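You operate a simulated robot arm through the tools that you are given. There is no shell and no other tool.

You run a simulated robot arm. Do the job below in one go: nothing can be reset, and whatever is moved stays where it is left.

TASK
Isolate and test the big motor, unlatch and open the terminal lid wide, then swing all three links level.
Fine: motor switch off, orange test button before the lid; both lid latches stay free.

The check looks at the end state, three seconds after you hand in, the way a careful person would. Anything else that was tipped, shoved, dropped, spilled or broken makes it a failure. A push-on lid holds only when it is set on centred and level and pressed home; a screw cap is set on level and turned clockwise until tight.

THE ROBOT
A 7-joint arm with a three-finger gripper, fixed in place. Base frame: the origin is at the foot of the arm, x ahead of it, y to its left, z up. Readings come in m, rad, newtons and seconds.
Its first joint turns from -2.897 to 2.897 rad. Payload 2.69 kg.
The TCP is the grasp point between the finger pads, 0.03 m short of the fingertips. In the tool frame z runs along the fingers and y along their closing line. Largest opening 0.128 m; the body of the gripper starts 0.117 m behind the TCP.
Orientation is told as [roll, pitch, yaw] about the base's x, y, z axes, in that order, counted from this pose: with the fingers straight down and closing along the base's y, the tool's x points along the base's -x, its y along +y and its z along -z.

THE INTERFACE
- The arm moves only by the tool servo_tool. Its argument "steps" is a list of rows, each a list of 2 entries, a list of its own where there are three numbers: the shift along the tool's x, y, z in m, then the turn, a rotation vector about the tool's x, y, z in rad. In form: [[[tx, ty, tz], [ax, ay, az]], ...]. A call has 1 to 20 rows; each row shifts and turns the commanded pose from where the row before left it, along the tool's axes as they then stand. "gripper" is the finger opening in m, from 0 to 0.128, set as the call begins (left out, the last holds). Rows are played at 5 a second. More than 0.05 m and 0.15 rad between two rows, or a gripper value outside its range, and nothing of the call is played. Where a pose cannot be reached the arm comes as near as it can. A force on the tool above 90 N (or 10 N above the force at the start of the call, whichever is more), or a blocked arm, ends the call early, and 0.2 s more pass. Each finger halts on what it meets, pressing with about 21 N; the grip force reading is that of the motor and also rises with nothing between the fingers. The clock runs only during rows and for 0.2 s after the last one: add rows that do not move to give the fingers time. The reply holds the time, the measured pose of the TCP, the force on the tool along the base axes, the opening and the grip force, in the units named above and with some noise, with the torque about the TCP (base axes, N m) and any sound that the robot's microphone picked up, and new pictures: "views" is both (left out), scene, wrist or none.
- Cameras (640 x 400 px; columns grow to the right, rows downward): "scene" is fixed at [0.0511, 0.6507, 1.5523]; the picture's right is [-0.40, -0.92, 0.00], its down [-0.50, 0.22, -0.84] and it looks along [0.77, -0.34, -0.54] (base axes); focal length 287 px, centre (320, 200). "wrist" rides on the gripper at [0.058, 0.054, -0.131] in the tool frame; the picture's right is [-0.68, 0.74, 0.00], its down [-0.62, -0.57, -0.55] and it looks along [-0.40, -0.37, 0.84] (tool axes); focal length 234 px, centre (320, 200). There is no depth. A picture from a camera that has moved, and an enlarged one, comes with that camera's place and axes in the base frame and with its lens.
- raise_lower(by): slides the trunk up (or, below 0, down) by that many m; the arm rides with it, the base frame stays. It gives what a move gives, with no picture.
- close_up(camera, box): a new picture of the part [left, top, right, bottom] of that camera's present view, enlarged. It takes no simulated time.
- job_done(): hands the job in; it is judged then, once.

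Places have to be worked out from the pictures, the camera data and where the tool is seen. Open the gripper and draw the arm clear of the work before you hand the job in, unless the task says otherwise.

The tools are called after "Call:" as a command line: name --argument value ..., lists and objects as JSON in quotes. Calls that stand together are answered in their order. servo_tool: Moves the arm, as the interface text tells. Its arguments: {"type":"object","properties":{"steps":{"type":"array","items":{"type":"array"}},"gripper":{"type":"number"},"views":{"type":"string","enum":["both","scene","wrist","none"]}},"required":["steps"]} The other tools are called the same way: raise_lower (by) slides the trunk up or down; close_up (camera, box) takes an enlarged picture of a part of a camera's view; job_done () hands the job in.

At the start:

```text
time_s: 0.0
eef_pos: [0.433, 0.5448, 1.3553]
ee_rot: [0.0, 0.0, 0.0]
force: [-0.2, 0.4, 0.2]
ft_torque: [-0.01, -0.03, -0.03]
gripper_width: 0.1282
gripper_force: 0.0
trunk travel left (down, up): [-0.15, 0.2]
```

scene: 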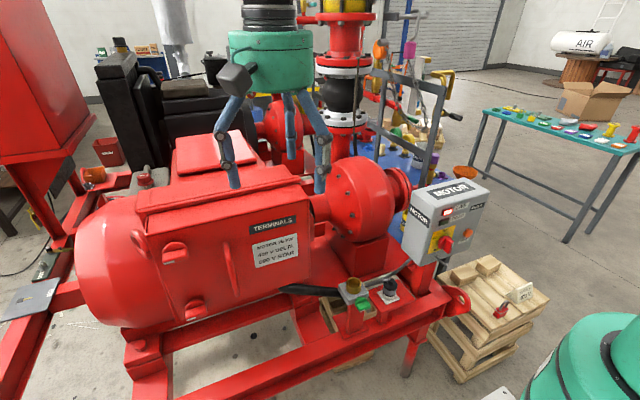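
wrist: 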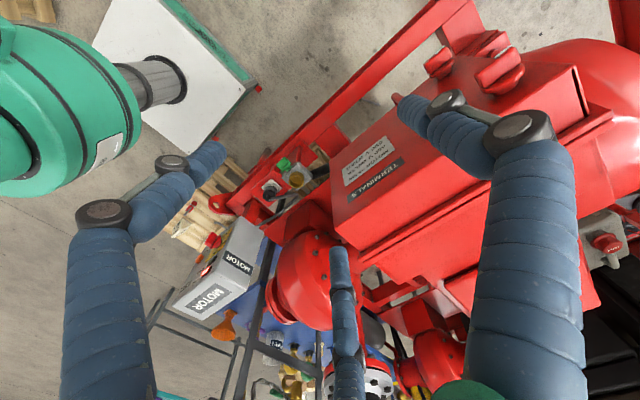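

I see a big red motor with a terminal box, a grey motor isolator box at right. I'll take close-ups to find the switch, test button, latches and links.

Call:
close_up --camera "scene" --box '[380, 160, 520, 280]'

Call:
close_up --camera "scene" --box '[120, 120, 340, 340]'

Call:
close_up --camera "scene" --box '[320, 250, 480, 350]'

Call:
close_up --camera "wrist" --box '[160, 80, 400, 320]'

Call:
close_up --camera "wrist" --box '[320, 20, 640, 300]'

```text
3.33 times, centred on (450, 220) of scene
camera zoom: at [0.0511, 0.6507, 1.5523], right [-0.4, -0.92, 0.0], down [-0.5, 0.22, -0.84], along [0.77, -0.34, -0.54], focal length 957 px, centre (-113, 133)
```

zoom: 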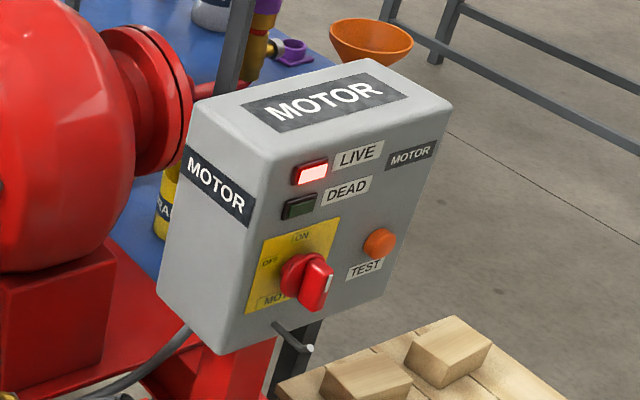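

```text
1.82 times, centred on (230, 230) of scene
camera zoom: at [0.0511, 0.6507, 1.5523], right [-0.4, -0.92, 0.0], down [-0.5, 0.22, -0.84], along [0.77, -0.34, -0.54], focal length 522 px, centre (484, 146)
```

zoom: 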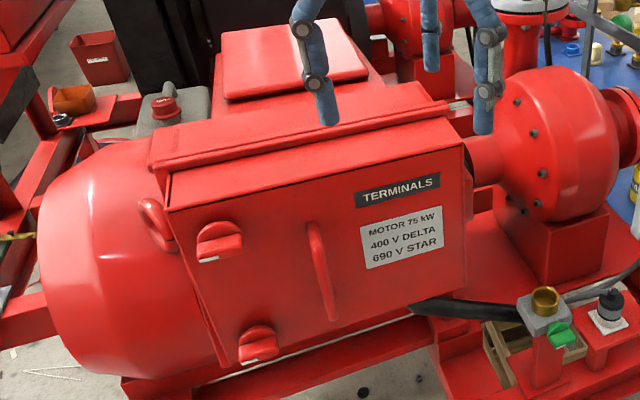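

```text
4.00 times, centred on (400, 300) of scene
camera zoom: at [0.0511, 0.6507, 1.5523], right [-0.4, -0.92, 0.0], down [-0.5, 0.22, -0.84], along [0.77, -0.34, -0.54], focal length 1149 px, centre (0, -200)
```

zoom: 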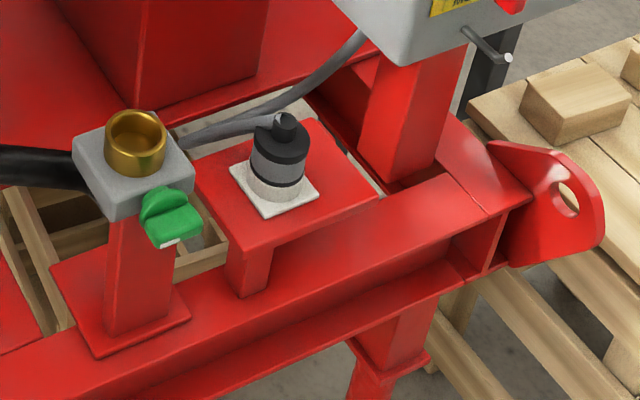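

```text
1.67 times, centred on (280, 200) of wrist
camera zoom: at [0.3766, 0.5992, 1.4872], right [0.68, 0.74, 0.0], down [0.62, -0.57, 0.55], along [0.4, -0.37, -0.84], focal length 390 px, centre (387, 200)
```

zoom: 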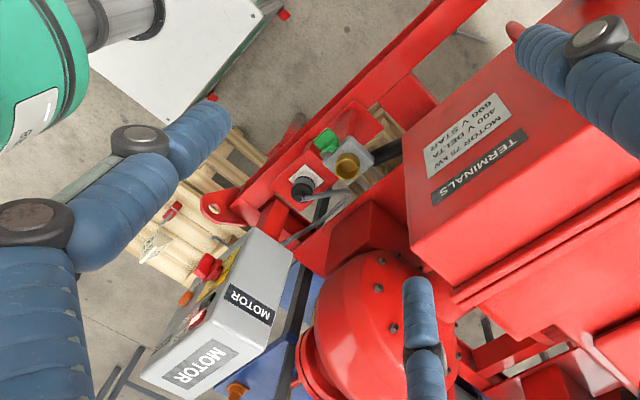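

```text
1.43 times, centred on (480, 160) of wrist
camera zoom: at [0.3766, 0.5992, 1.4872], right [0.68, 0.74, 0.0], down [0.62, -0.57, 0.55], along [0.4, -0.37, -0.84], focal length 334 px, centre (91, 257)
```

zoom: 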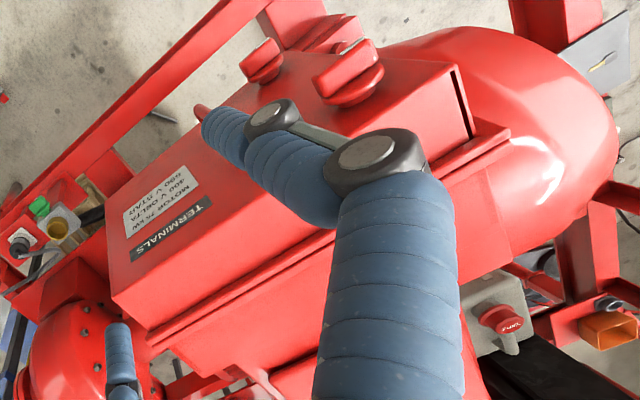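

The switch, test button, lid latches and handle triangulate to roughly [0.52,0,0.94], [0.54,-0.10,0.94], [0.54,0.743,1.17/1.00] and [0.54,0.647,1.08]. I'll zoom further to read the switch marks, latch marks and hinge side.

Call:
close_up --camera "scene" --box '[425, 200, 485, 260]'

Call:
close_up --camera "scene" --box '[140, 220, 240, 330]'

Call:
close_up --camera "scene" --box '[230, 160, 330, 290]'

Call:
close_up --camera "wrist" --box '[390, 20, 540, 170]'

Call:
close_up --camera "wrist" --box '[160, 200, 280, 330]'

```text
6.67 times, centred on (455, 230) of scene
camera zoom: at [0.0511, 0.6507, 1.5523], right [-0.4, -0.92, 0.0], down [-0.5, 0.22, -0.84], along [0.77, -0.34, -0.54], focal length 1914 px, centre (-580, 0)
```

zoom: 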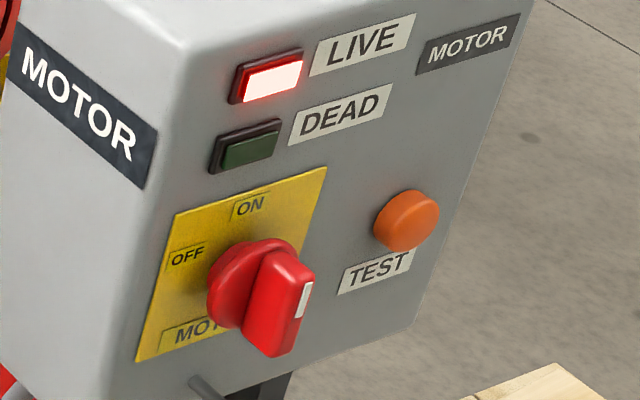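

```text
3.64 times, centred on (190, 275) of scene
camera zoom: at [0.0511, 0.6507, 1.5523], right [-0.4, -0.92, 0.0], down [-0.5, 0.22, -0.84], along [0.77, -0.34, -0.54], focal length 1044 px, centre (793, -73)
```

zoom: 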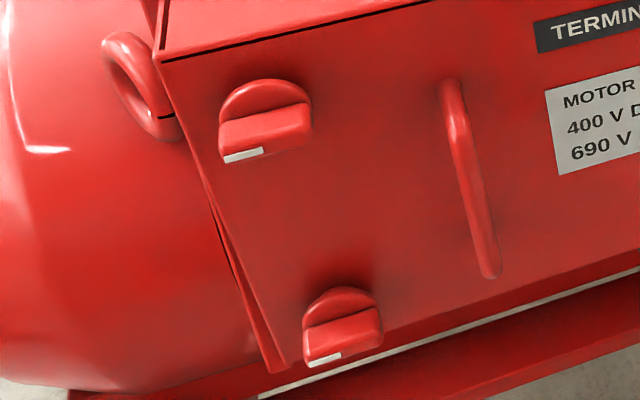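

```text
3.08 times, centred on (280, 225) of scene
camera zoom: at [0.0511, 0.6507, 1.5523], right [-0.4, -0.92, 0.0], down [-0.5, 0.22, -0.84], along [0.77, -0.34, -0.54], focal length 884 px, centre (443, 123)
```

zoom: 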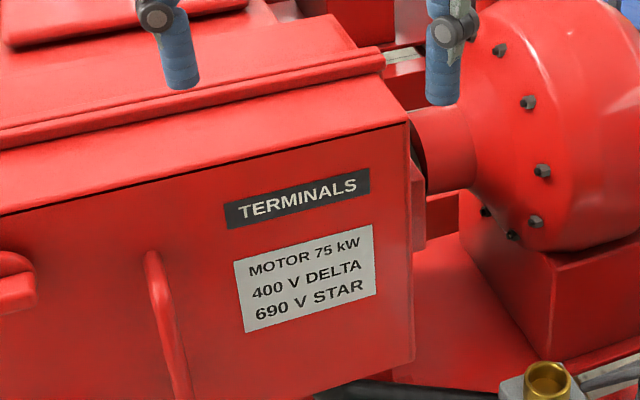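

```text
2.67 times, centred on (465, 95) of wrist
camera zoom: at [0.3766, 0.5992, 1.4872], right [0.68, 0.74, 0.0], down [0.62, -0.57, 0.55], along [0.4, -0.37, -0.84], focal length 624 px, centre (-67, 480)
```

zoom: 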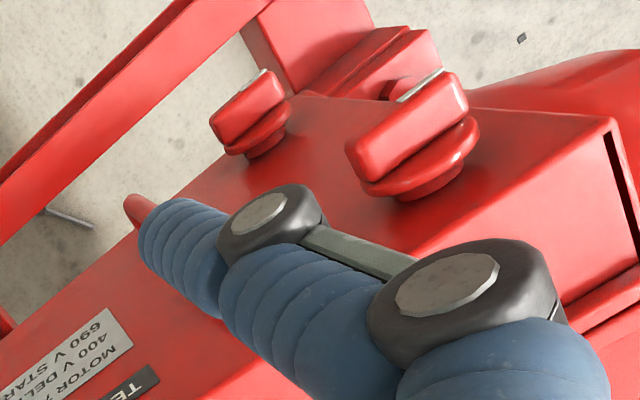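

```text
3.08 times, centred on (220, 265) of wrist
camera zoom: at [0.3766, 0.5992, 1.4872], right [0.68, 0.74, 0.0], down [0.62, -0.57, 0.55], along [0.4, -0.37, -0.84], focal length 720 px, centre (628, 0)
```

zoom: 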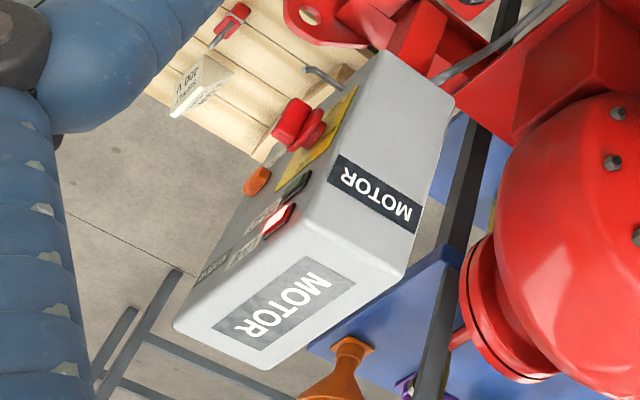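

The switch pointer is up (ON) and OFF is to the left (+y), so it turns counter-clockwise. The latch bars are horizontal with marks toward +y, and the hinge is on the right. I'll draw the arm back and swing it toward the isolator, high and clear.

Call:
servo_tool --steps '[[[0.03, 0, 0], [0, 0, 0]], [[0.03, 0, 0], [0, 0, 0]], [[0.03, -0.03, 0], [0, 0, 0]], [[0.012, -0.045, 0], [0, 0, 0]], [[0.01, -0.045, 0], [0, 0, 0]], [[0.01, -0.045, 0], [0, 0, 0]], [[0.01, -0.045, 0], [0, 0, 0]], [[0, -0.045, 0], [0, 0, 0]], [[0, -0.045, 0], [0, 0, 0]], [[0, -0.045, 0], [0, 0, 0]], [[0, -0.045, 0], [0, 0, 0]]]'

```text
time_s: 2.4
eef_pos: [0.3005, 0.1535, 1.3536]
ee_rot: [0.0, 0.002, 0.001]
force: [-0.1, -0.8, -0.3]
ft_torque: [-0.01, -0.03, -0.01]
gripper_width: 0.1279
gripper_force: 0.1
trunk travel left (down, up): [-0.15, 0.2]
camera wrist: at [0.2421, 0.2078, 1.4859], right [0.68, 0.74, 0.0], down [0.62, -0.57, 0.55], along [0.4, -0.37, -0.84], focal length 234 px, centre (320, 200)
```

scene: 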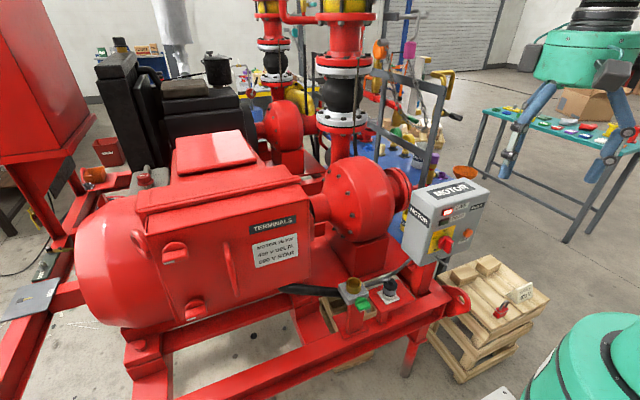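
wrist: 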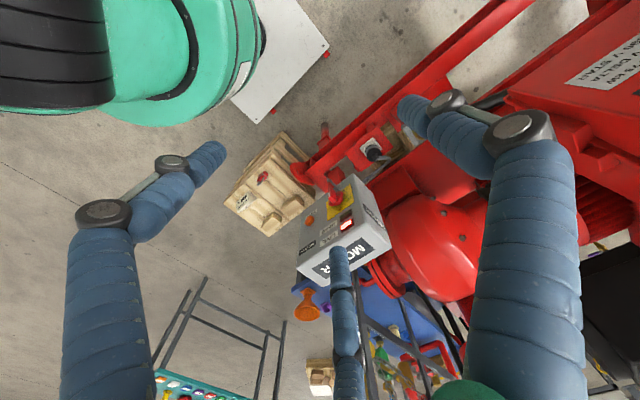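

The arm is clear. Now pitch the tool forward in place to look at the panel, watching reachability.

Call:
servo_tool --steps '[[[0, 0, 0], [0, -0.14, 0]], [[0, 0, 0], [0, -0.14, 0]], [[0, 0, 0], [0, -0.14, 0]], [[0, 0, 0], [0, -0.14, 0]], [[0, 0, 0], [0, -0.14, 0]], [[0, 0, 0], [0, -0.14, 0]], [[0, 0, 0], [0, -0.14, 0]], [[0, 0, 0], [0, -0.14, 0]]]'

```text
time_s: 4.2
eef_pos: [0.3017, 0.1559, 1.3555]
ee_rot: [0.002, -1.122, -0.002]
force: [-1.0, 0.3, 0.8]
ft_torque: [0.05, -0.01, 0.03]
gripper_width: 0.1277
gripper_force: 0.1
trunk travel left (down, up): [-0.15, 0.2]
camera wrist: at [0.1589, 0.2092, 1.361], right [0.29, 0.74, 0.61], down [-0.23, -0.57, 0.79], along [0.93, -0.37, 0.0], focal length 234 px, centre (320, 200)
```

scene: 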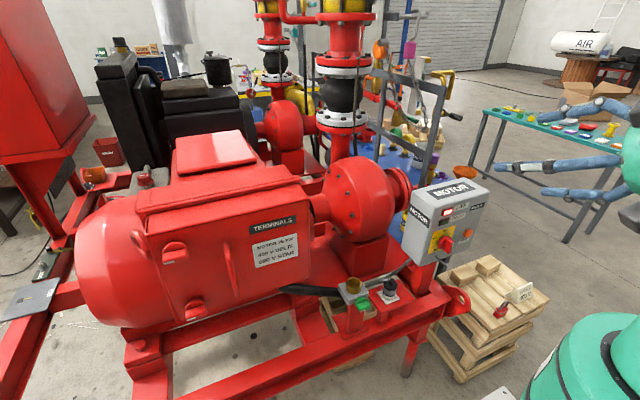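
wrist: 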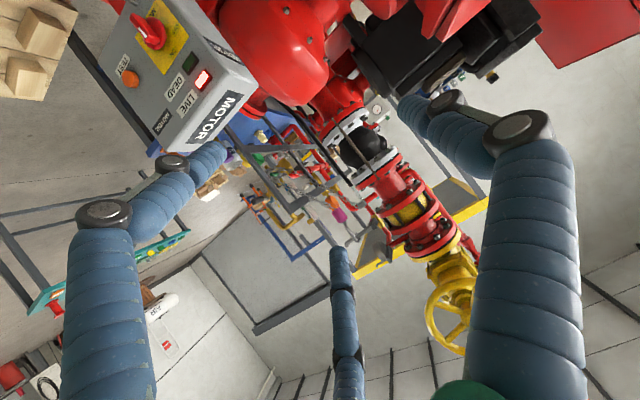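

Pitch works. Finish levelling the tool to point along +x, then lower and centre in front of the panel at a standoff.

Call:
servo_tool --steps '[[[0, 0, 0], [0, -0.149, 0]], [[0, 0, 0], [0, -0.149, 0]], [[0, 0, 0], [0, -0.149, 0]], [[0.035, -0.0155, 0.006], [0, 0, 0]], [[0.035, -0.0155, 0.006], [0, 0, 0]], [[0.035, -0.0155, 0.006], [0, 0, 0]], [[0.035, -0.0155, 0.006], [0, 0, 0]], [[0.035, -0.0155, 0.006], [0, 0, 0]], [[0.035, -0.0155, 0.006], [0, 0, 0]], [[0.035, -0.0155, 0.006], [0, 0, 0]], [[0.035, -0.0155, 0.006], [0, 0, 0]], [[0.035, -0.0155, 0.006], [0, 0, 0]], [[0.035, -0.0155, 0.006], [0, 0, 0]]]'

```text
time_s: 6.2
eef_pos: [0.3565, 0.1404, 1.2463]
ee_rot: [1.863, -1.346, -1.869]
force: [-0.2, -0.7, 0.8]
ft_torque: [0.02, 0.0, 0.16]
gripper_width: 0.1283
gripper_force: 0.1
out of reach, approached as far as the arm can: row 7, 8
trunk travel left (down, up): [-0.15, 0.2]
stopped in row 9: the arm was blocked; the commanded pose is now the measured one
camera wrist: at [0.2309, 0.2063, 1.1932], right [-0.04, 0.58, 0.82], down [-0.59, -0.68, 0.44], along [0.81, -0.46, 0.37], focal length 234 px, centre (320, 200)
```

scene: 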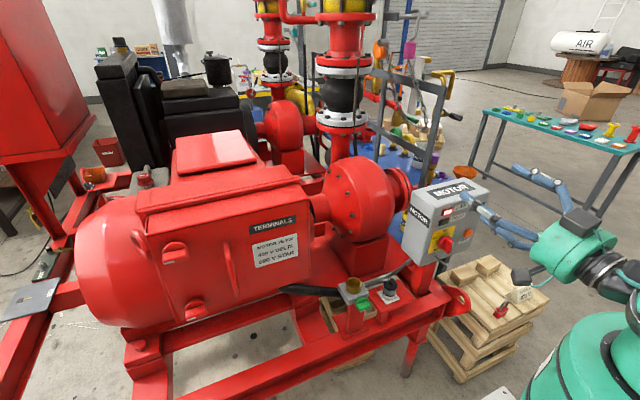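
wrist: 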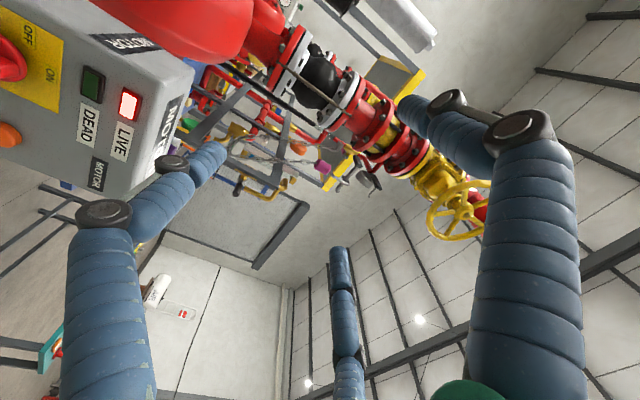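

The arm can't fold that close at this height (joint limits); the tool still points along +x but rolled about 0.21 rad. Lowering the trunk puts the panel higher relative to the shoulder, so I'll do that first.

Call:
raise_lower --by -0.15

```text
time_s: 7.9
eef_pos: [0.3578, 0.142, 1.0954]
ee_rot: [1.867, -1.348, -1.874]
force: [-0.8, 0.0, -0.8]
ft_torque: [0.01, 0.02, 0.0]
gripper_width: 0.1282
gripper_force: 0.1
trunk travel left (down, up): [0.0, 0.35]
```

Now correct the roll and pitch of the tool and ease forward slightly.

Call:
servo_tool --steps '[[[0, 0, 0.015], [0, 0.03, -0.1]], [[0, 0, 0.015], [0, 0.03, -0.1]], [[0, 0, 0], [0, 0, 0]]]'

```text
time_s: 8.7
eef_pos: [0.3878, 0.1392, 1.0964]
ee_rot: [1.897, -1.557, -1.905]
force: [0.2, 0.5, -0.9]
ft_torque: [-0.01, -0.03, 0.02]
gripper_width: 0.1279
gripper_force: 0.2
trunk travel left (down, up): [0.0, 0.35]
camera wrist: at [0.2572, 0.1957, 1.0386], right [0.0, 0.73, 0.69], down [-0.56, -0.57, 0.61], along [0.83, -0.38, 0.4], focal length 234 px, centre (320, 200)
```

scene: 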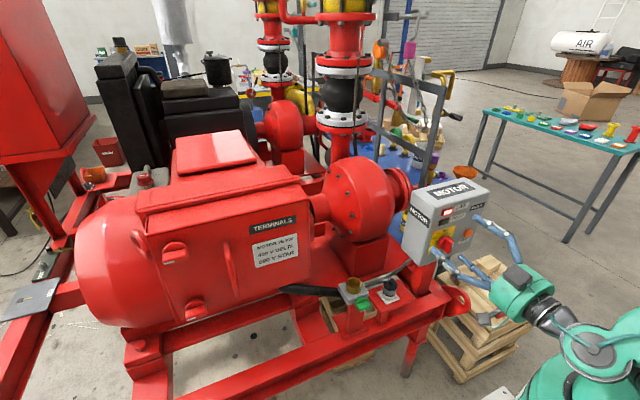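
wrist: 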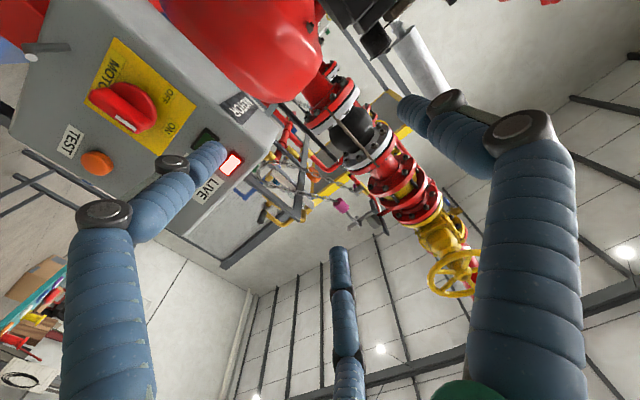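

Good view of the panel now. Let me zoom on the knob in the wrist and scene cameras for precise positions.

Call:
close_up --camera "wrist" --box '[40, 20, 260, 220]'

Call:
close_up --camera "scene" --box '[400, 170, 560, 330]'

```text
2.00 times, centred on (150, 120) of wrist
camera zoom: at [0.2572, 0.1957, 1.0386], right [0.0, 0.73, 0.69], down [-0.56, -0.57, 0.61], along [0.83, -0.38, 0.4], focal length 468 px, centre (660, 360)
```

zoom: 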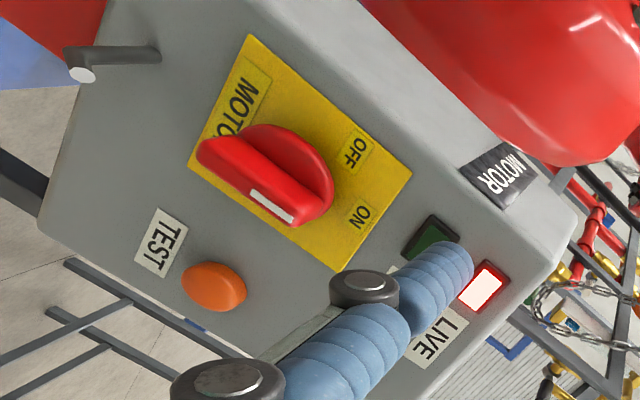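

```text
2.50 times, centred on (480, 250) of scene
camera zoom: at [0.0511, 0.6507, 1.5523], right [-0.4, -0.92, 0.0], down [-0.5, 0.22, -0.84], along [0.77, -0.34, -0.54], focal length 718 px, centre (-80, 75)
```

zoom: 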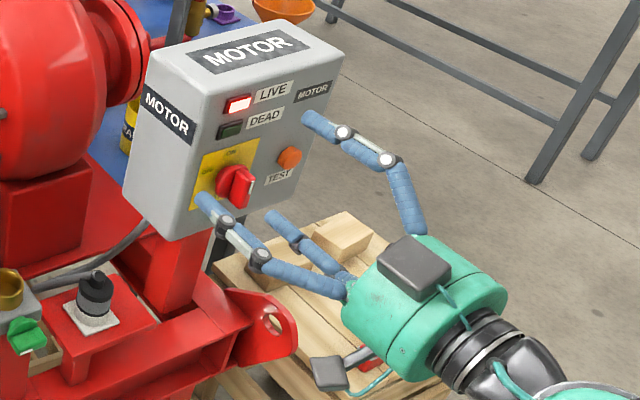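

Knob centre works out near y=0.003, z=0.937 with bar face x≈0.502, panel at x≈0.551, and OFF about 60° toward +y. I'll narrow the gripper and line up in front of the knob.

Call:
servo_tool --gripper 0.07 --steps '[[[0.0265, -0.0227, 0.0087], [0, 0, 0]], [[0.0265, -0.0227, 0.0087], [0, 0, 0]], [[0.0265, -0.0227, 0.0087], [0, 0, 0]], [[0.0265, -0.0227, 0.0087], [0, 0, 0]], [[0.0265, -0.0227, 0.0087], [0, 0, 0]], [[0.0265, -0.0227, 0.0087], [0, 0, 0]], [[0, 0, 0], [0, 0, 0]]]'

```text
time_s: 9.8
eef_pos: [0.4659, 0.0687, 1.0995]
ee_rot: [2.655, -1.378, -2.66]
force: [-0.5, -0.2, 0.6]
ft_torque: [-0.03, 0.04, 0.05]
gripper_width: 0.0698
gripper_force: 0.1
trunk travel left (down, up): [0.0, 0.35]
stopped in row 5: the arm was blocked; the commanded pose is now the measured one
camera wrist: at [0.3476, 0.1274, 1.0262], right [-0.12, 0.67, 0.73], down [-0.64, -0.61, 0.46], along [0.76, -0.41, 0.51], focal length 234 px, centre (320, 200)
```

scene: 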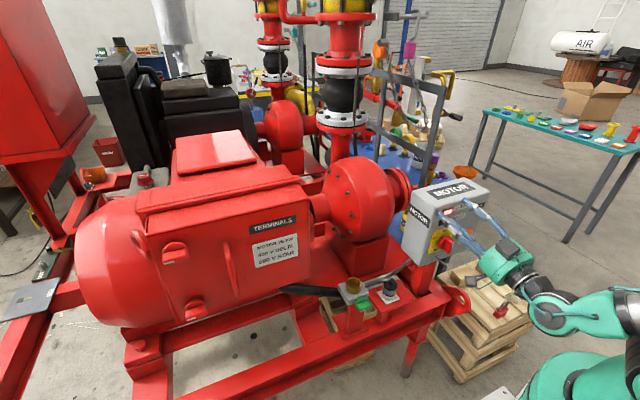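
wrist: 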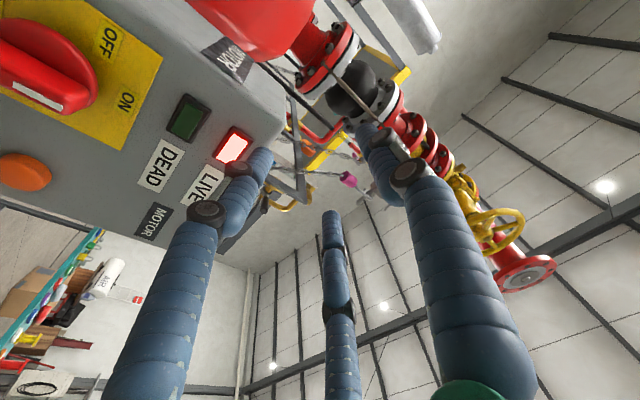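

The arm jammed again going down. Let me look at the arm's own posture in the scene.

Call:
close_up --camera "scene" --box '[400, 160, 640, 400]'

```text
1.67 times, centred on (520, 280) of scene
camera zoom: at [0.0511, 0.6507, 1.5523], right [-0.4, -0.92, 0.0], down [-0.5, 0.22, -0.84], along [0.77, -0.34, -0.54], focal length 479 px, centre (-13, 67)
```

zoom: 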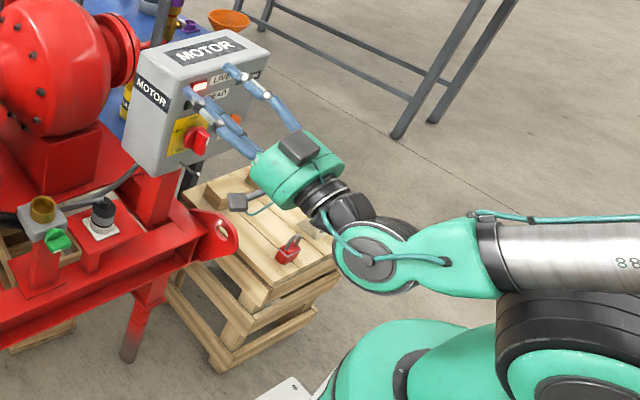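

The arm folds too tightly for a level tool at this close range. A tool slanted 45° down keeps the wrist farther out; I'll back off and pitch down, then grip the bar and swing the whole tool about the knob's x-axis.

Call:
servo_tool --steps '[[[0, 0, -0.04], [0, 0, 0]], [[0, 0, -0.02], [0, 0.14, 0]], [[0, 0, 0], [0, 0.14, 0]], [[0, 0, 0], [0, 0.14, 0]], [[0, 0, 0], [0, 0.14, 0]], [[0, 0, 0], [0, 0.14, 0]], [[0, 0, 0], [0, 0.14, 0]], [[0, 0, 0], [0, 0.12, 0]], [[0, 0, 0], [0, 0, 0]]]'

```text
time_s: 11.8
eef_pos: [0.4077, 0.0691, 1.0882]
ee_rot: [0.124, -0.774, -0.085]
force: [0.0, -0.1, -0.3]
ft_torque: [0.0, 0.03, 0.0]
gripper_width: 0.0701
gripper_force: 0.1
trunk travel left (down, up): [0.0, 0.35]
camera wrist: at [0.2747, 0.1171, 1.1456], right [0.48, 0.69, 0.54], down [0.06, -0.64, 0.77], along [0.88, -0.34, -0.34], focal length 234 px, centre (320, 200)
```

scene: 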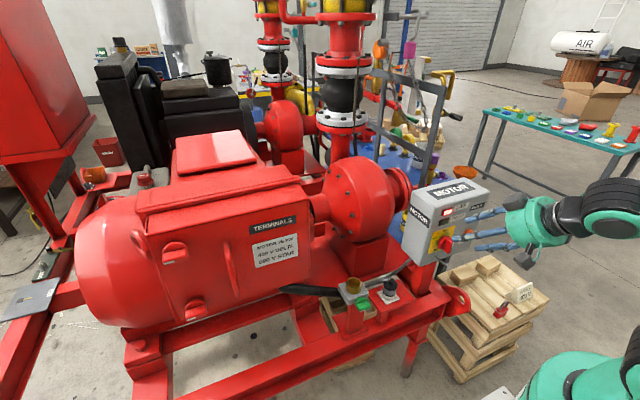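
wrist: 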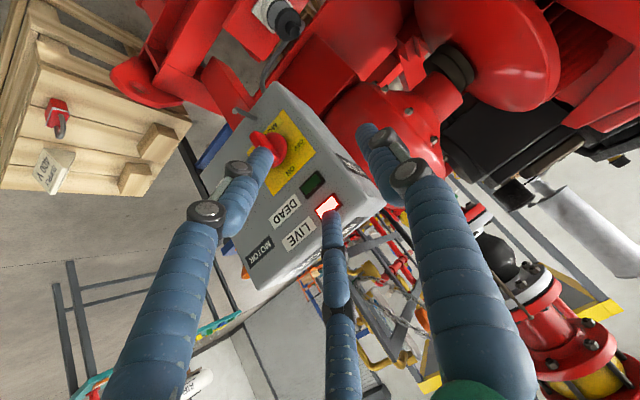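

Pose is good at 45°. I'll remove the small roll/yaw error and go to a standoff about 8 cm from the knob along the slanted approach line.

Call:
servo_tool --gripper 0.06 --steps '[[[0, 0, 0], [0.065, -0.011, -0.061]], [[0.0112, -0.022, 0.0288], [0, 0, 0]], [[0.0112, -0.022, 0.0288], [0, 0, 0]], [[0.0112, -0.022, 0.0288], [0, 0, 0]], [[0, 0, 0], [0, 0, 0]]]'

```text
time_s: 13.0
eef_pos: [0.4464, 0.0029, 1.0018]
ee_rot: [-0.001, -0.791, 0.002]
force: [1.4, 0.3, -0.5]
ft_torque: [0.0, 0.0, -0.02]
gripper_width: 0.0601
gripper_force: 0.0
trunk travel left (down, up): [0.0, 0.35]
camera wrist: at [0.3128, 0.0552, 1.0537], right [0.48, 0.74, 0.48], down [0.04, -0.56, 0.82], along [0.88, -0.37, -0.3], focal length 234 px, centre (320, 200)
```

scene: 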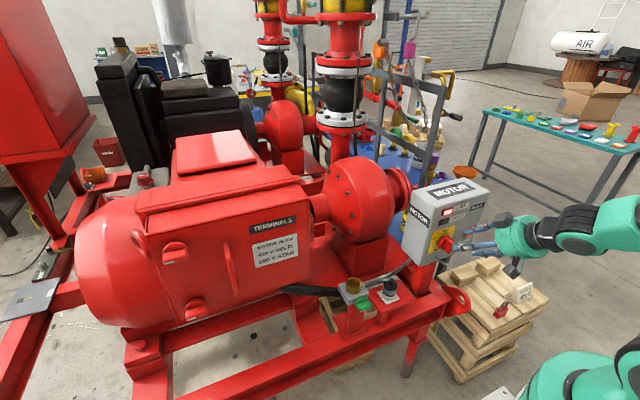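
wrist: 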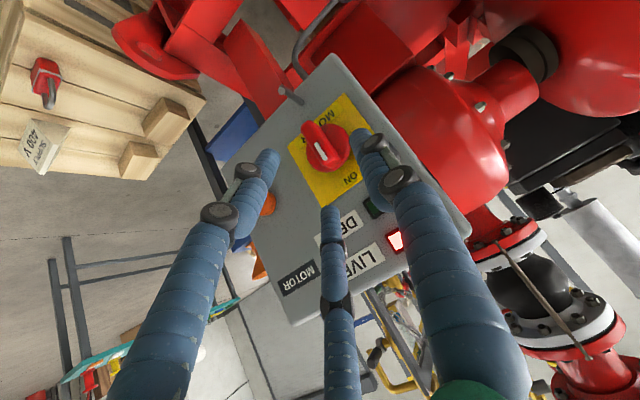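

Aligned at standoff. A close-up to verify the bar's centre relative to the fingers.

Call:
close_up --camera "wrist" --box '[240, 80, 440, 260]'

Call:
close_up --camera "scene" --box '[410, 180, 530, 280]'

```text
2.22 times, centred on (340, 170) of wrist
camera zoom: at [0.3128, 0.0552, 1.0537], right [0.48, 0.74, 0.48], down [0.04, -0.56, 0.82], along [0.88, -0.37, -0.3], focal length 520 px, centre (276, 267)
```

zoom: 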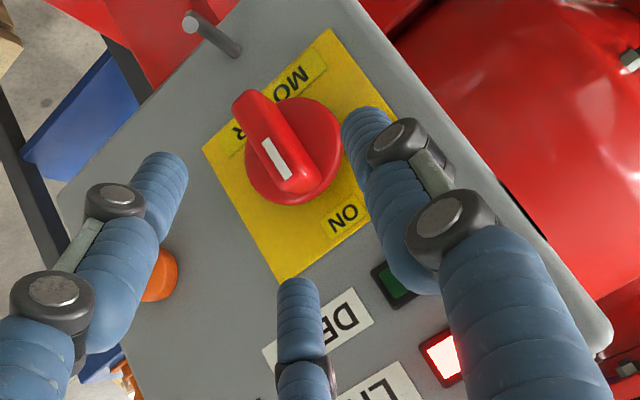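

```text
4.00 times, centred on (470, 230) of scene
camera zoom: at [0.0511, 0.6507, 1.5523], right [-0.4, -0.92, 0.0], down [-0.5, 0.22, -0.84], along [0.77, -0.34, -0.54], focal length 1149 px, centre (-280, 80)
```

zoom: 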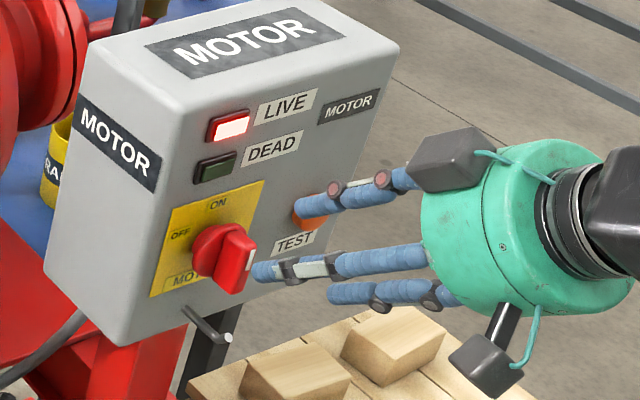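

Bar centre confirmed at y≈0.001, z≈0.939. Advance 8 cm along the tool axis with fingers straddling the bar.

Call:
servo_tool --steps '[[[0, -0.001, 0.02], [0, 0, 0]], [[0, -0.001, 0.02], [0, 0, 0]], [[0, 0, 0.02], [0, 0, 0]], [[0, 0, 0.018], [0, 0, 0]], [[0, 0, 0], [0, 0, 0]]]'

```text
time_s: 14.2
eef_pos: [0.5026, 0.0004, 0.9501]
ee_rot: [-0.002, -0.797, 0.002]
force: [-4.5, -4.5, 27.8]
ft_torque: [-0.25, -1.14, -0.18]
gripper_width: 0.0771
gripper_force: 11.1
trunk travel left (down, up): [0.0, 0.35]
camera wrist: at [0.3694, 0.0537, 1.0016], right [0.47, 0.74, 0.48], down [0.04, -0.56, 0.82], along [0.88, -0.37, -0.3], focal length 234 px, centre (320, 200)
```

scene: 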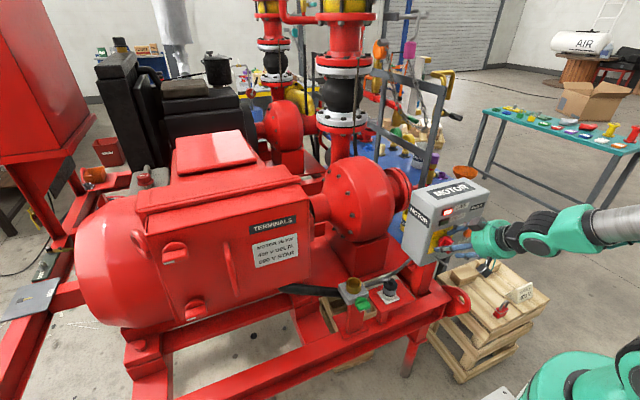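
wrist: 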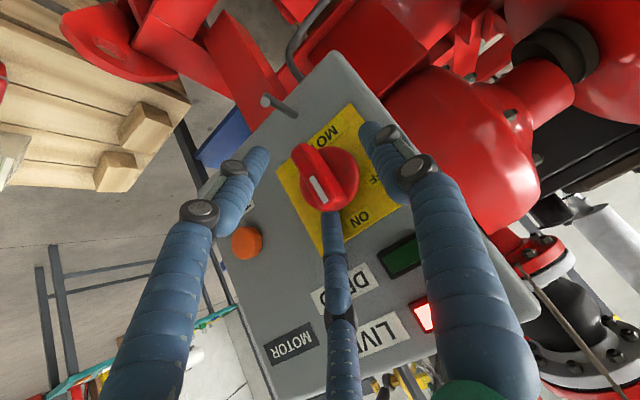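

Contact: 28 N upward and the fingers were pushed open to 0.077, so something is touching the fingers. Let me look closely before doing more.

Call:
close_up --camera "wrist" --box '[220, 100, 440, 290]'

Call:
close_up --camera "scene" --box '[420, 210, 490, 270]'

```text
2.11 times, centred on (330, 195) of wrist
camera zoom: at [0.3694, 0.0537, 1.0016], right [0.47, 0.74, 0.48], down [0.04, -0.56, 0.82], along [0.88, -0.37, -0.3], focal length 493 px, centre (299, 210)
```

zoom: 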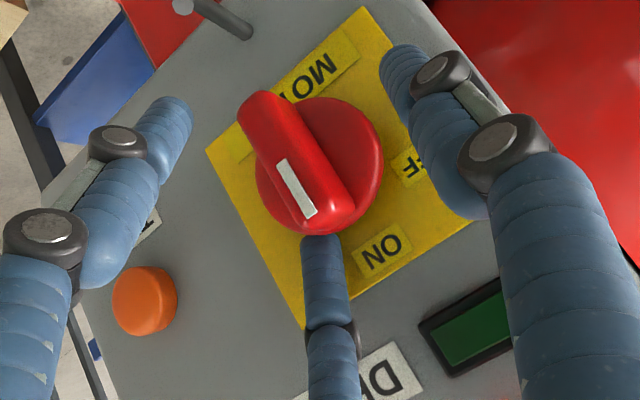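

```text
6.67 times, centred on (455, 240) of scene
camera zoom: at [0.0511, 0.6507, 1.5523], right [-0.4, -0.92, 0.0], down [-0.5, 0.22, -0.84], along [0.77, -0.34, -0.54], focal length 1914 px, centre (-580, -67)
```

zoom: 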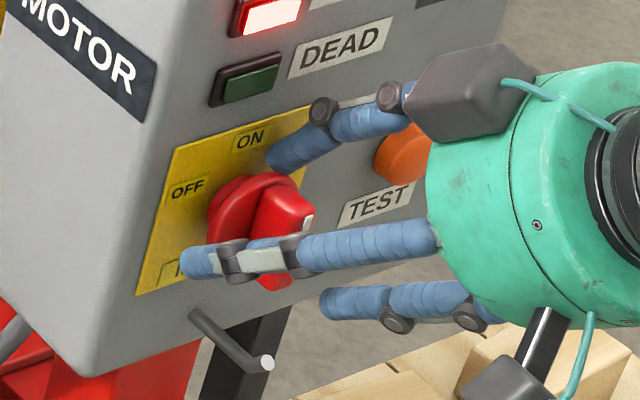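

The torque reading puts the contact about 4 cm forward of the TCP: the hand effectively has three concentric fingers (one at +y, two at −y), and the upper one rode onto the knob's disc. I'll back straight off, then roll the tool 90° so the single finger faces up-forward and can be used to push the bar.

Call:
servo_tool --steps '[[[0, 0, -0.02], [0, 0, 0]], [[0, 0, -0.03], [0, 0, 0]], [[0, 0, -0.04], [0, 0, 0]], [[0, 0, -0.03], [0, 0, 0]], [[0, 0, 0], [0, 0, 0.1428]], [[0, 0, 0], [0, 0, 0.1428]], [[0, 0, 0], [0, 0, 0.1428]], [[0, 0, 0], [0, 0, 0.1428]], [[0, 0, 0], [0, 0, 0.1428]], [[0, 0, 0], [0, 0, 0.1428]], [[0, 0, 0], [0, 0, 0.1428]], [[0, 0, 0], [0, 0, 0.1428]], [[0, 0, 0], [0, 0, 0.1428]], [[0, 0, 0], [0, 0, 0.1428]], [[0, 0, 0], [0, 0, 0.1428]], [[0, 0, 0], [0, 0, 0]]]' --gripper 0.1

```text
time_s: 17.6
eef_pos: [0.4155, 0.0007, 1.0338]
ee_rot: [0.79, -0.001, -1.57]
force: [-0.5, -0.1, 0.1]
ft_torque: [0.01, 0.02, -0.01]
gripper_width: 0.1002
gripper_force: 0.0
trunk travel left (down, up): [0.0, 0.35]
camera wrist: at [0.3605, 0.0586, 1.1648], right [0.52, -0.68, 0.52], down [-0.79, -0.62, -0.02], along [0.33, -0.4, -0.85], focal length 234 px, centre (320, 200)
```

scene: 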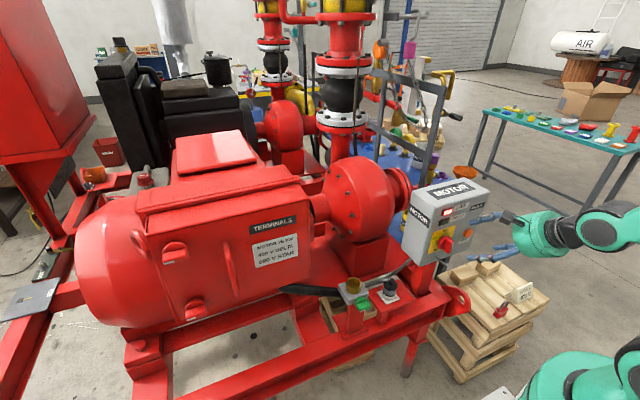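
wrist: 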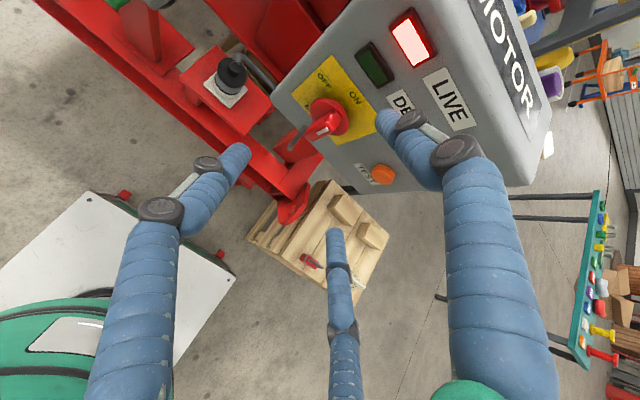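

Single finger now faces the panel and its predicted tip position matches the picture. I'll bring that finger tip to the −y side of the bar's top half at about [0.516,-0.034,0.952].

Call:
servo_tool --steps '[[[-0.0174, -0.0238, 0], [0, 0, 0]], [[-0.0174, -0.0238, 0], [0, 0, 0]], [[0, 0, 0.025], [0, 0, 0]], [[0, 0, 0.025], [0, 0, 0]], [[0, 0, 0.025], [0, 0, 0]], [[0, 0, 0.023], [0, 0, 0]], [[0, 0, 0], [0, 0, 0]]]'

Call:
close_up --camera "wrist" --box '[260, 40, 480, 220]'

Call:
close_up --camera "scene" --box '[420, 200, 500, 270]'

```text
time_s: 19.2
eef_pos: [0.4523, -0.0338, 0.928]
ee_rot: [0.792, -0.001, -1.569]
force: [-0.8, -0.3, -0.2]
ft_torque: [0.01, 0.01, -0.01]
gripper_width: 0.0999
gripper_force: 0.0
trunk travel left (down, up): [0.0, 0.35]
camera wrist: at [0.3977, 0.0244, 1.0596], right [0.52, -0.68, 0.52], down [-0.79, -0.62, -0.01], along [0.33, -0.4, -0.85], focal length 234 px, centre (320, 200)
```

scene: 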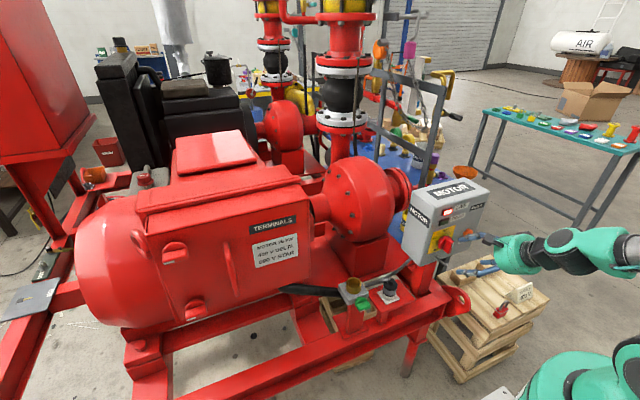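
wrist: 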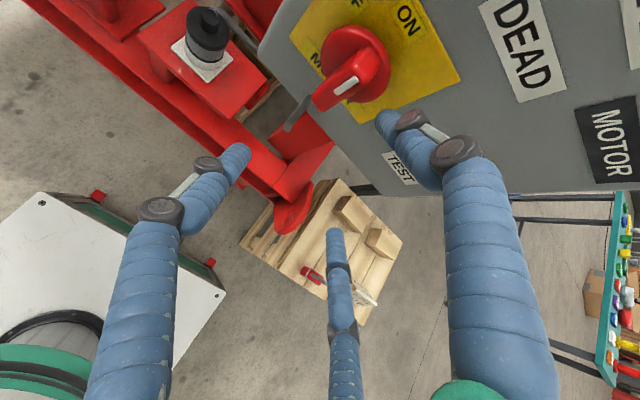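

```text
2.22 times, centred on (370, 130) of wrist
camera zoom: at [0.3977, 0.0244, 1.0596], right [0.52, -0.68, 0.52], down [-0.79, -0.62, -0.01], along [0.33, -0.4, -0.85], focal length 520 px, centre (209, 356)
```

zoom: 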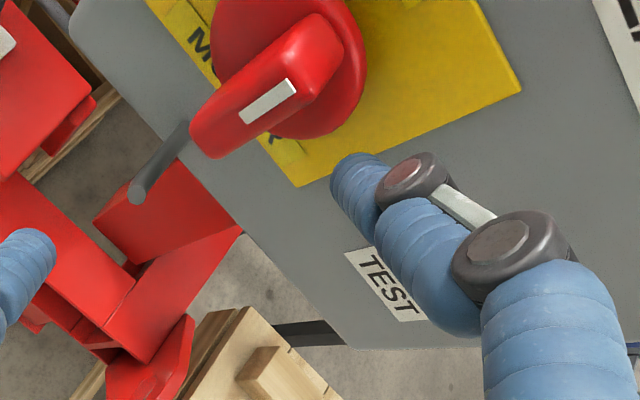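

```text
5.71 times, centred on (460, 235) of scene
camera zoom: at [0.0511, 0.6507, 1.5523], right [-0.4, -0.92, 0.0], down [-0.5, 0.22, -0.84], along [0.77, -0.34, -0.54], focal length 1641 px, centre (-480, 0)
```

zoom: 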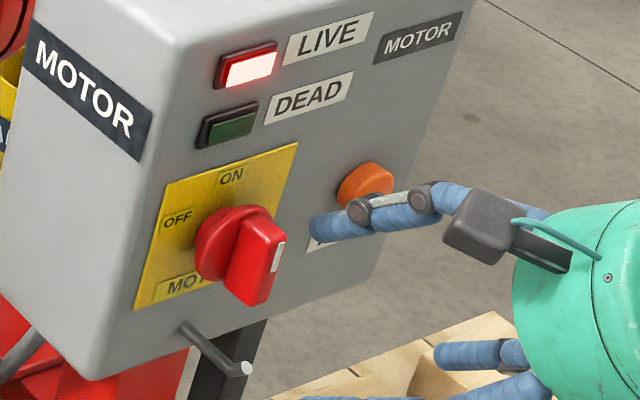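

The finger tip is right beside the bar with no contact. Now push it gently toward +y in small steps to start turning the switch.

Call:
servo_tool --steps '[[[0.01, 0, 0], [0, 0, 0]], [[0.006, 0, 0], [0, 0, 0]], [[0.005, 0.002, -0.002], [0, 0, 0]], [[0.005, 0.002, -0.002], [0, 0, 0]], [[0.004, 0.001, -0.001], [0, 0, 0]], [[0, 0, 0], [0, 0, 0]]]' --views "none"

Call:
close_up --camera "scene" --box '[420, 200, 500, 270]'

Call:
close_up --camera "wrist" --box '[260, 20, 480, 200]'

```text
time_s: 20.6
eef_pos: [0.453, -0.0039, 0.9365]
ee_rot: [0.792, -0.002, -1.571]
force: [0.2, -0.4, -0.5]
ft_torque: [0.01, -0.01, 0.03]
gripper_width: 0.0999
gripper_force: 0.1
trunk travel left (down, up): [0.0, 0.35]
```

```text
5.71 times, centred on (460, 235) of scene
camera zoom: at [0.0511, 0.6507, 1.5523], right [-0.4, -0.92, 0.0], down [-0.5, 0.22, -0.84], along [0.77, -0.34, -0.54], focal length 1641 px, centre (-480, 0)
```

zoom: 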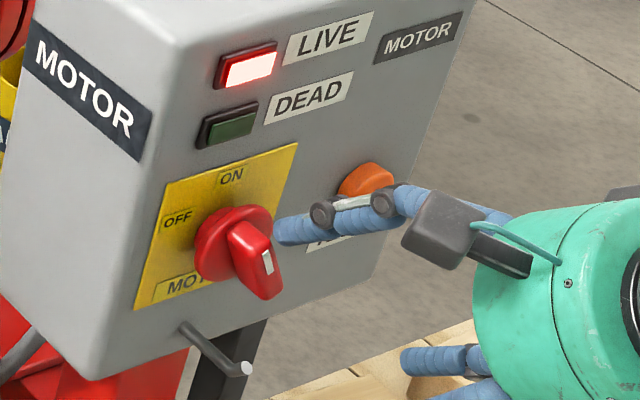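

```text
2.22 times, centred on (370, 110) of wrist
camera zoom: at [0.397, 0.0539, 1.068], right [0.52, -0.68, 0.52], down [-0.79, -0.62, -0.01], along [0.33, -0.4, -0.85], focal length 520 px, centre (209, 400)
```

zoom: 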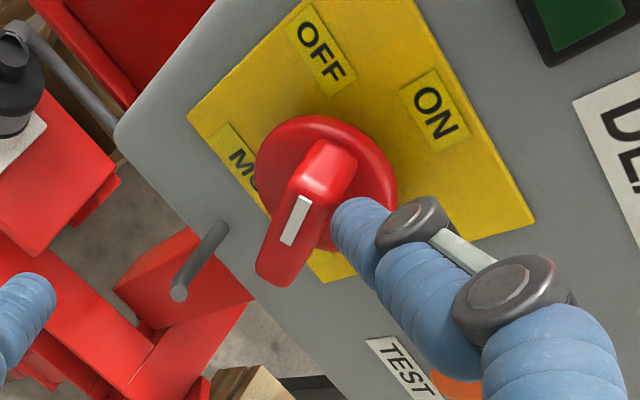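

The bar has turned about 28° toward OFF. Continue in small steps to about 60°.

Call:
servo_tool --steps '[[[0.004, 0.001, -0.001], [0, 0, 0]], [[0.004, 0.001, -0.001], [0, 0, 0]], [[0.003, 0, 0], [0, 0, 0]], [[0, 0, 0], [0, 0, 0]]]' --views "none"

Call:
close_up --camera "scene" --box '[420, 200, 500, 270]'

Call:
close_up --camera "wrist" --box '[260, 20, 480, 200]'

```text
time_s: 21.6
eef_pos: [0.4527, 0.0071, 0.9401]
ee_rot: [0.79, -0.002, -1.57]
force: [0.0, -0.5, -0.4]
ft_torque: [-0.01, 0.02, 0.01]
gripper_width: 0.1
gripper_force: 0.1
trunk travel left (down, up): [0.0, 0.35]
```

```text
5.71 times, centred on (460, 235) of scene
camera zoom: at [0.0511, 0.6507, 1.5523], right [-0.4, -0.92, 0.0], down [-0.5, 0.22, -0.84], along [0.77, -0.34, -0.54], focal length 1641 px, centre (-480, 0)
```

zoom: 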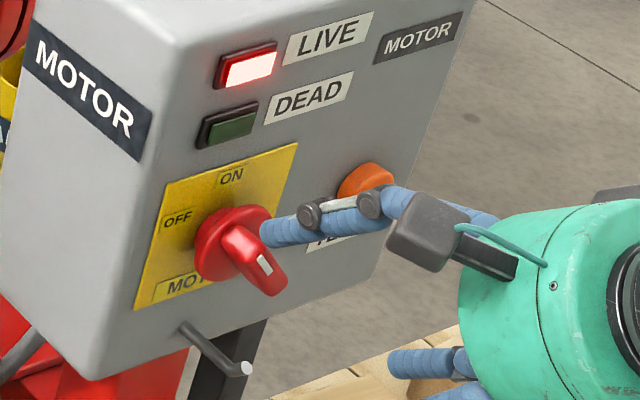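

```text
2.22 times, centred on (370, 110) of wrist
camera zoom: at [0.3964, 0.0652, 1.0713], right [0.52, -0.68, 0.52], down [-0.79, -0.62, -0.01], along [0.33, -0.4, -0.85], focal length 520 px, centre (209, 400)
```

zoom: 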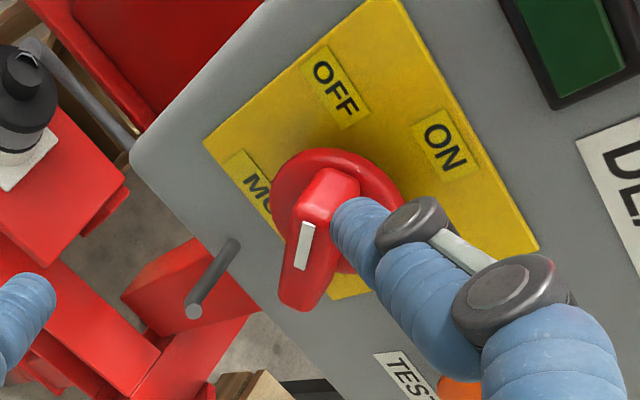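

Roughly 48° now, LIVE still lit. Keep pushing a few more millimetres, easing down along the arc.

Call:
servo_tool --steps '[[[0.003, 0, 0], [0, 0, 0]], [[0.003, -0.001, 0.001], [0, 0, 0]], [[0, 0, 0], [0, 0, 0]]]' --views "none"

Call:
close_up --camera "scene" --box '[420, 200, 500, 270]'

Call:
close_up --camera "wrist" --box '[260, 20, 480, 200]'

```text
time_s: 22.4
eef_pos: [0.4525, 0.013, 0.939]
ee_rot: [0.791, -0.001, -1.569]
force: [-0.6, -0.6, 0.5]
ft_torque: [-0.02, -0.02, -0.04]
gripper_width: 0.0999
gripper_force: 0.1
trunk travel left (down, up): [0.0, 0.35]
```

```text
5.71 times, centred on (460, 235) of scene
camera zoom: at [0.0511, 0.6507, 1.5523], right [-0.4, -0.92, 0.0], down [-0.5, 0.22, -0.84], along [0.77, -0.34, -0.54], focal length 1641 px, centre (-480, 0)
```

zoom: 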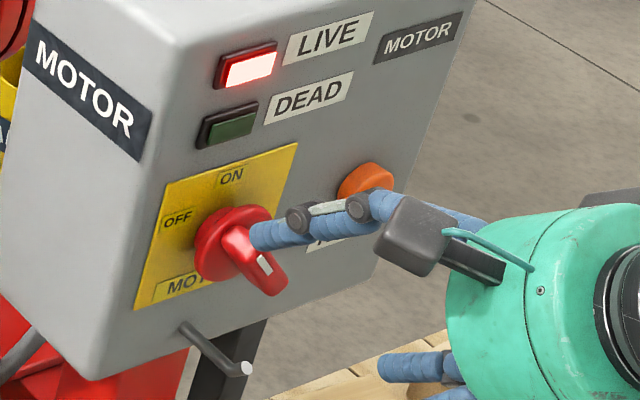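

```text
2.22 times, centred on (370, 110) of wrist
camera zoom: at [0.3969, 0.0718, 1.0707], right [0.52, -0.68, 0.52], down [-0.79, -0.62, -0.02], along [0.33, -0.4, -0.85], focal length 520 px, centre (209, 400)
```

zoom: 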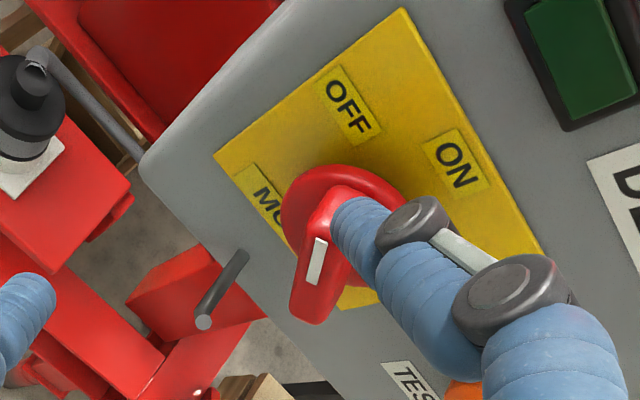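

By the mark's direction in the wrist view it's about 36° turned so far. The push should now go down as well as sideways; continue along the arc.

Call:
servo_tool --steps '[[[0.004, -0.002, 0.002], [0, 0, 0]], [[0.004, -0.002, 0.002], [0, 0, 0]], [[0, 0, 0], [0, 0, 0]]]' --views "none"

Call:
close_up --camera "scene" --box '[420, 200, 500, 270]'

Call:
close_up --camera "wrist" --box '[260, 20, 480, 200]'

```text
time_s: 23.2
eef_pos: [0.4506, 0.0207, 0.9335]
ee_rot: [0.789, -0.002, -1.568]
force: [-3.1, 1.6, 5.5]
ft_torque: [-0.13, -0.37, 0.12]
gripper_width: 0.1034
gripper_force: 2.1
trunk travel left (down, up): [0.0, 0.35]
```

```text
5.71 times, centred on (460, 235) of scene
camera zoom: at [0.0511, 0.6507, 1.5523], right [-0.4, -0.92, 0.0], down [-0.5, 0.22, -0.84], along [0.77, -0.34, -0.54], focal length 1641 px, centre (-480, 0)
```

zoom: 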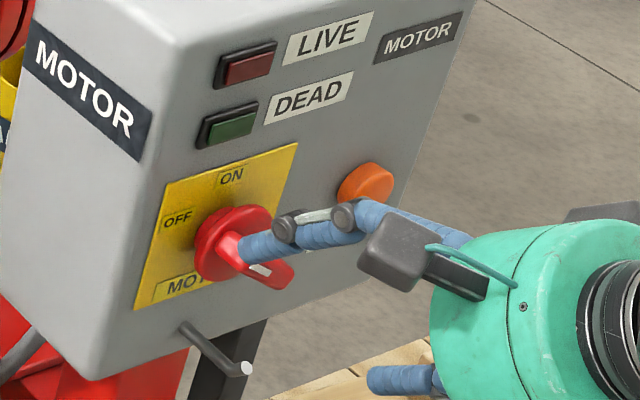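

```text
2.22 times, centred on (370, 110) of wrist
camera zoom: at [0.3965, 0.0798, 1.065], right [0.52, -0.68, 0.52], down [-0.79, -0.62, -0.02], along [0.33, -0.4, -0.85], focal length 520 px, centre (209, 400)
```

zoom: 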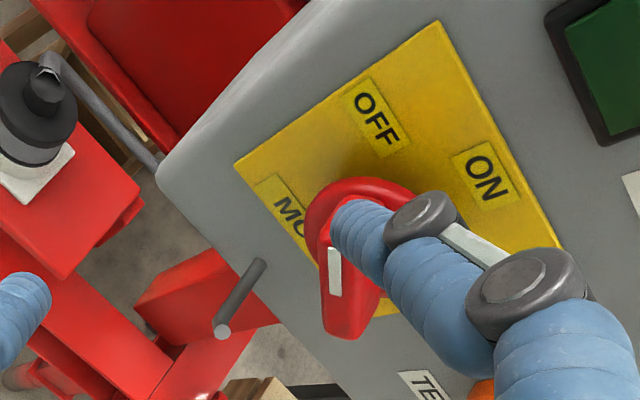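

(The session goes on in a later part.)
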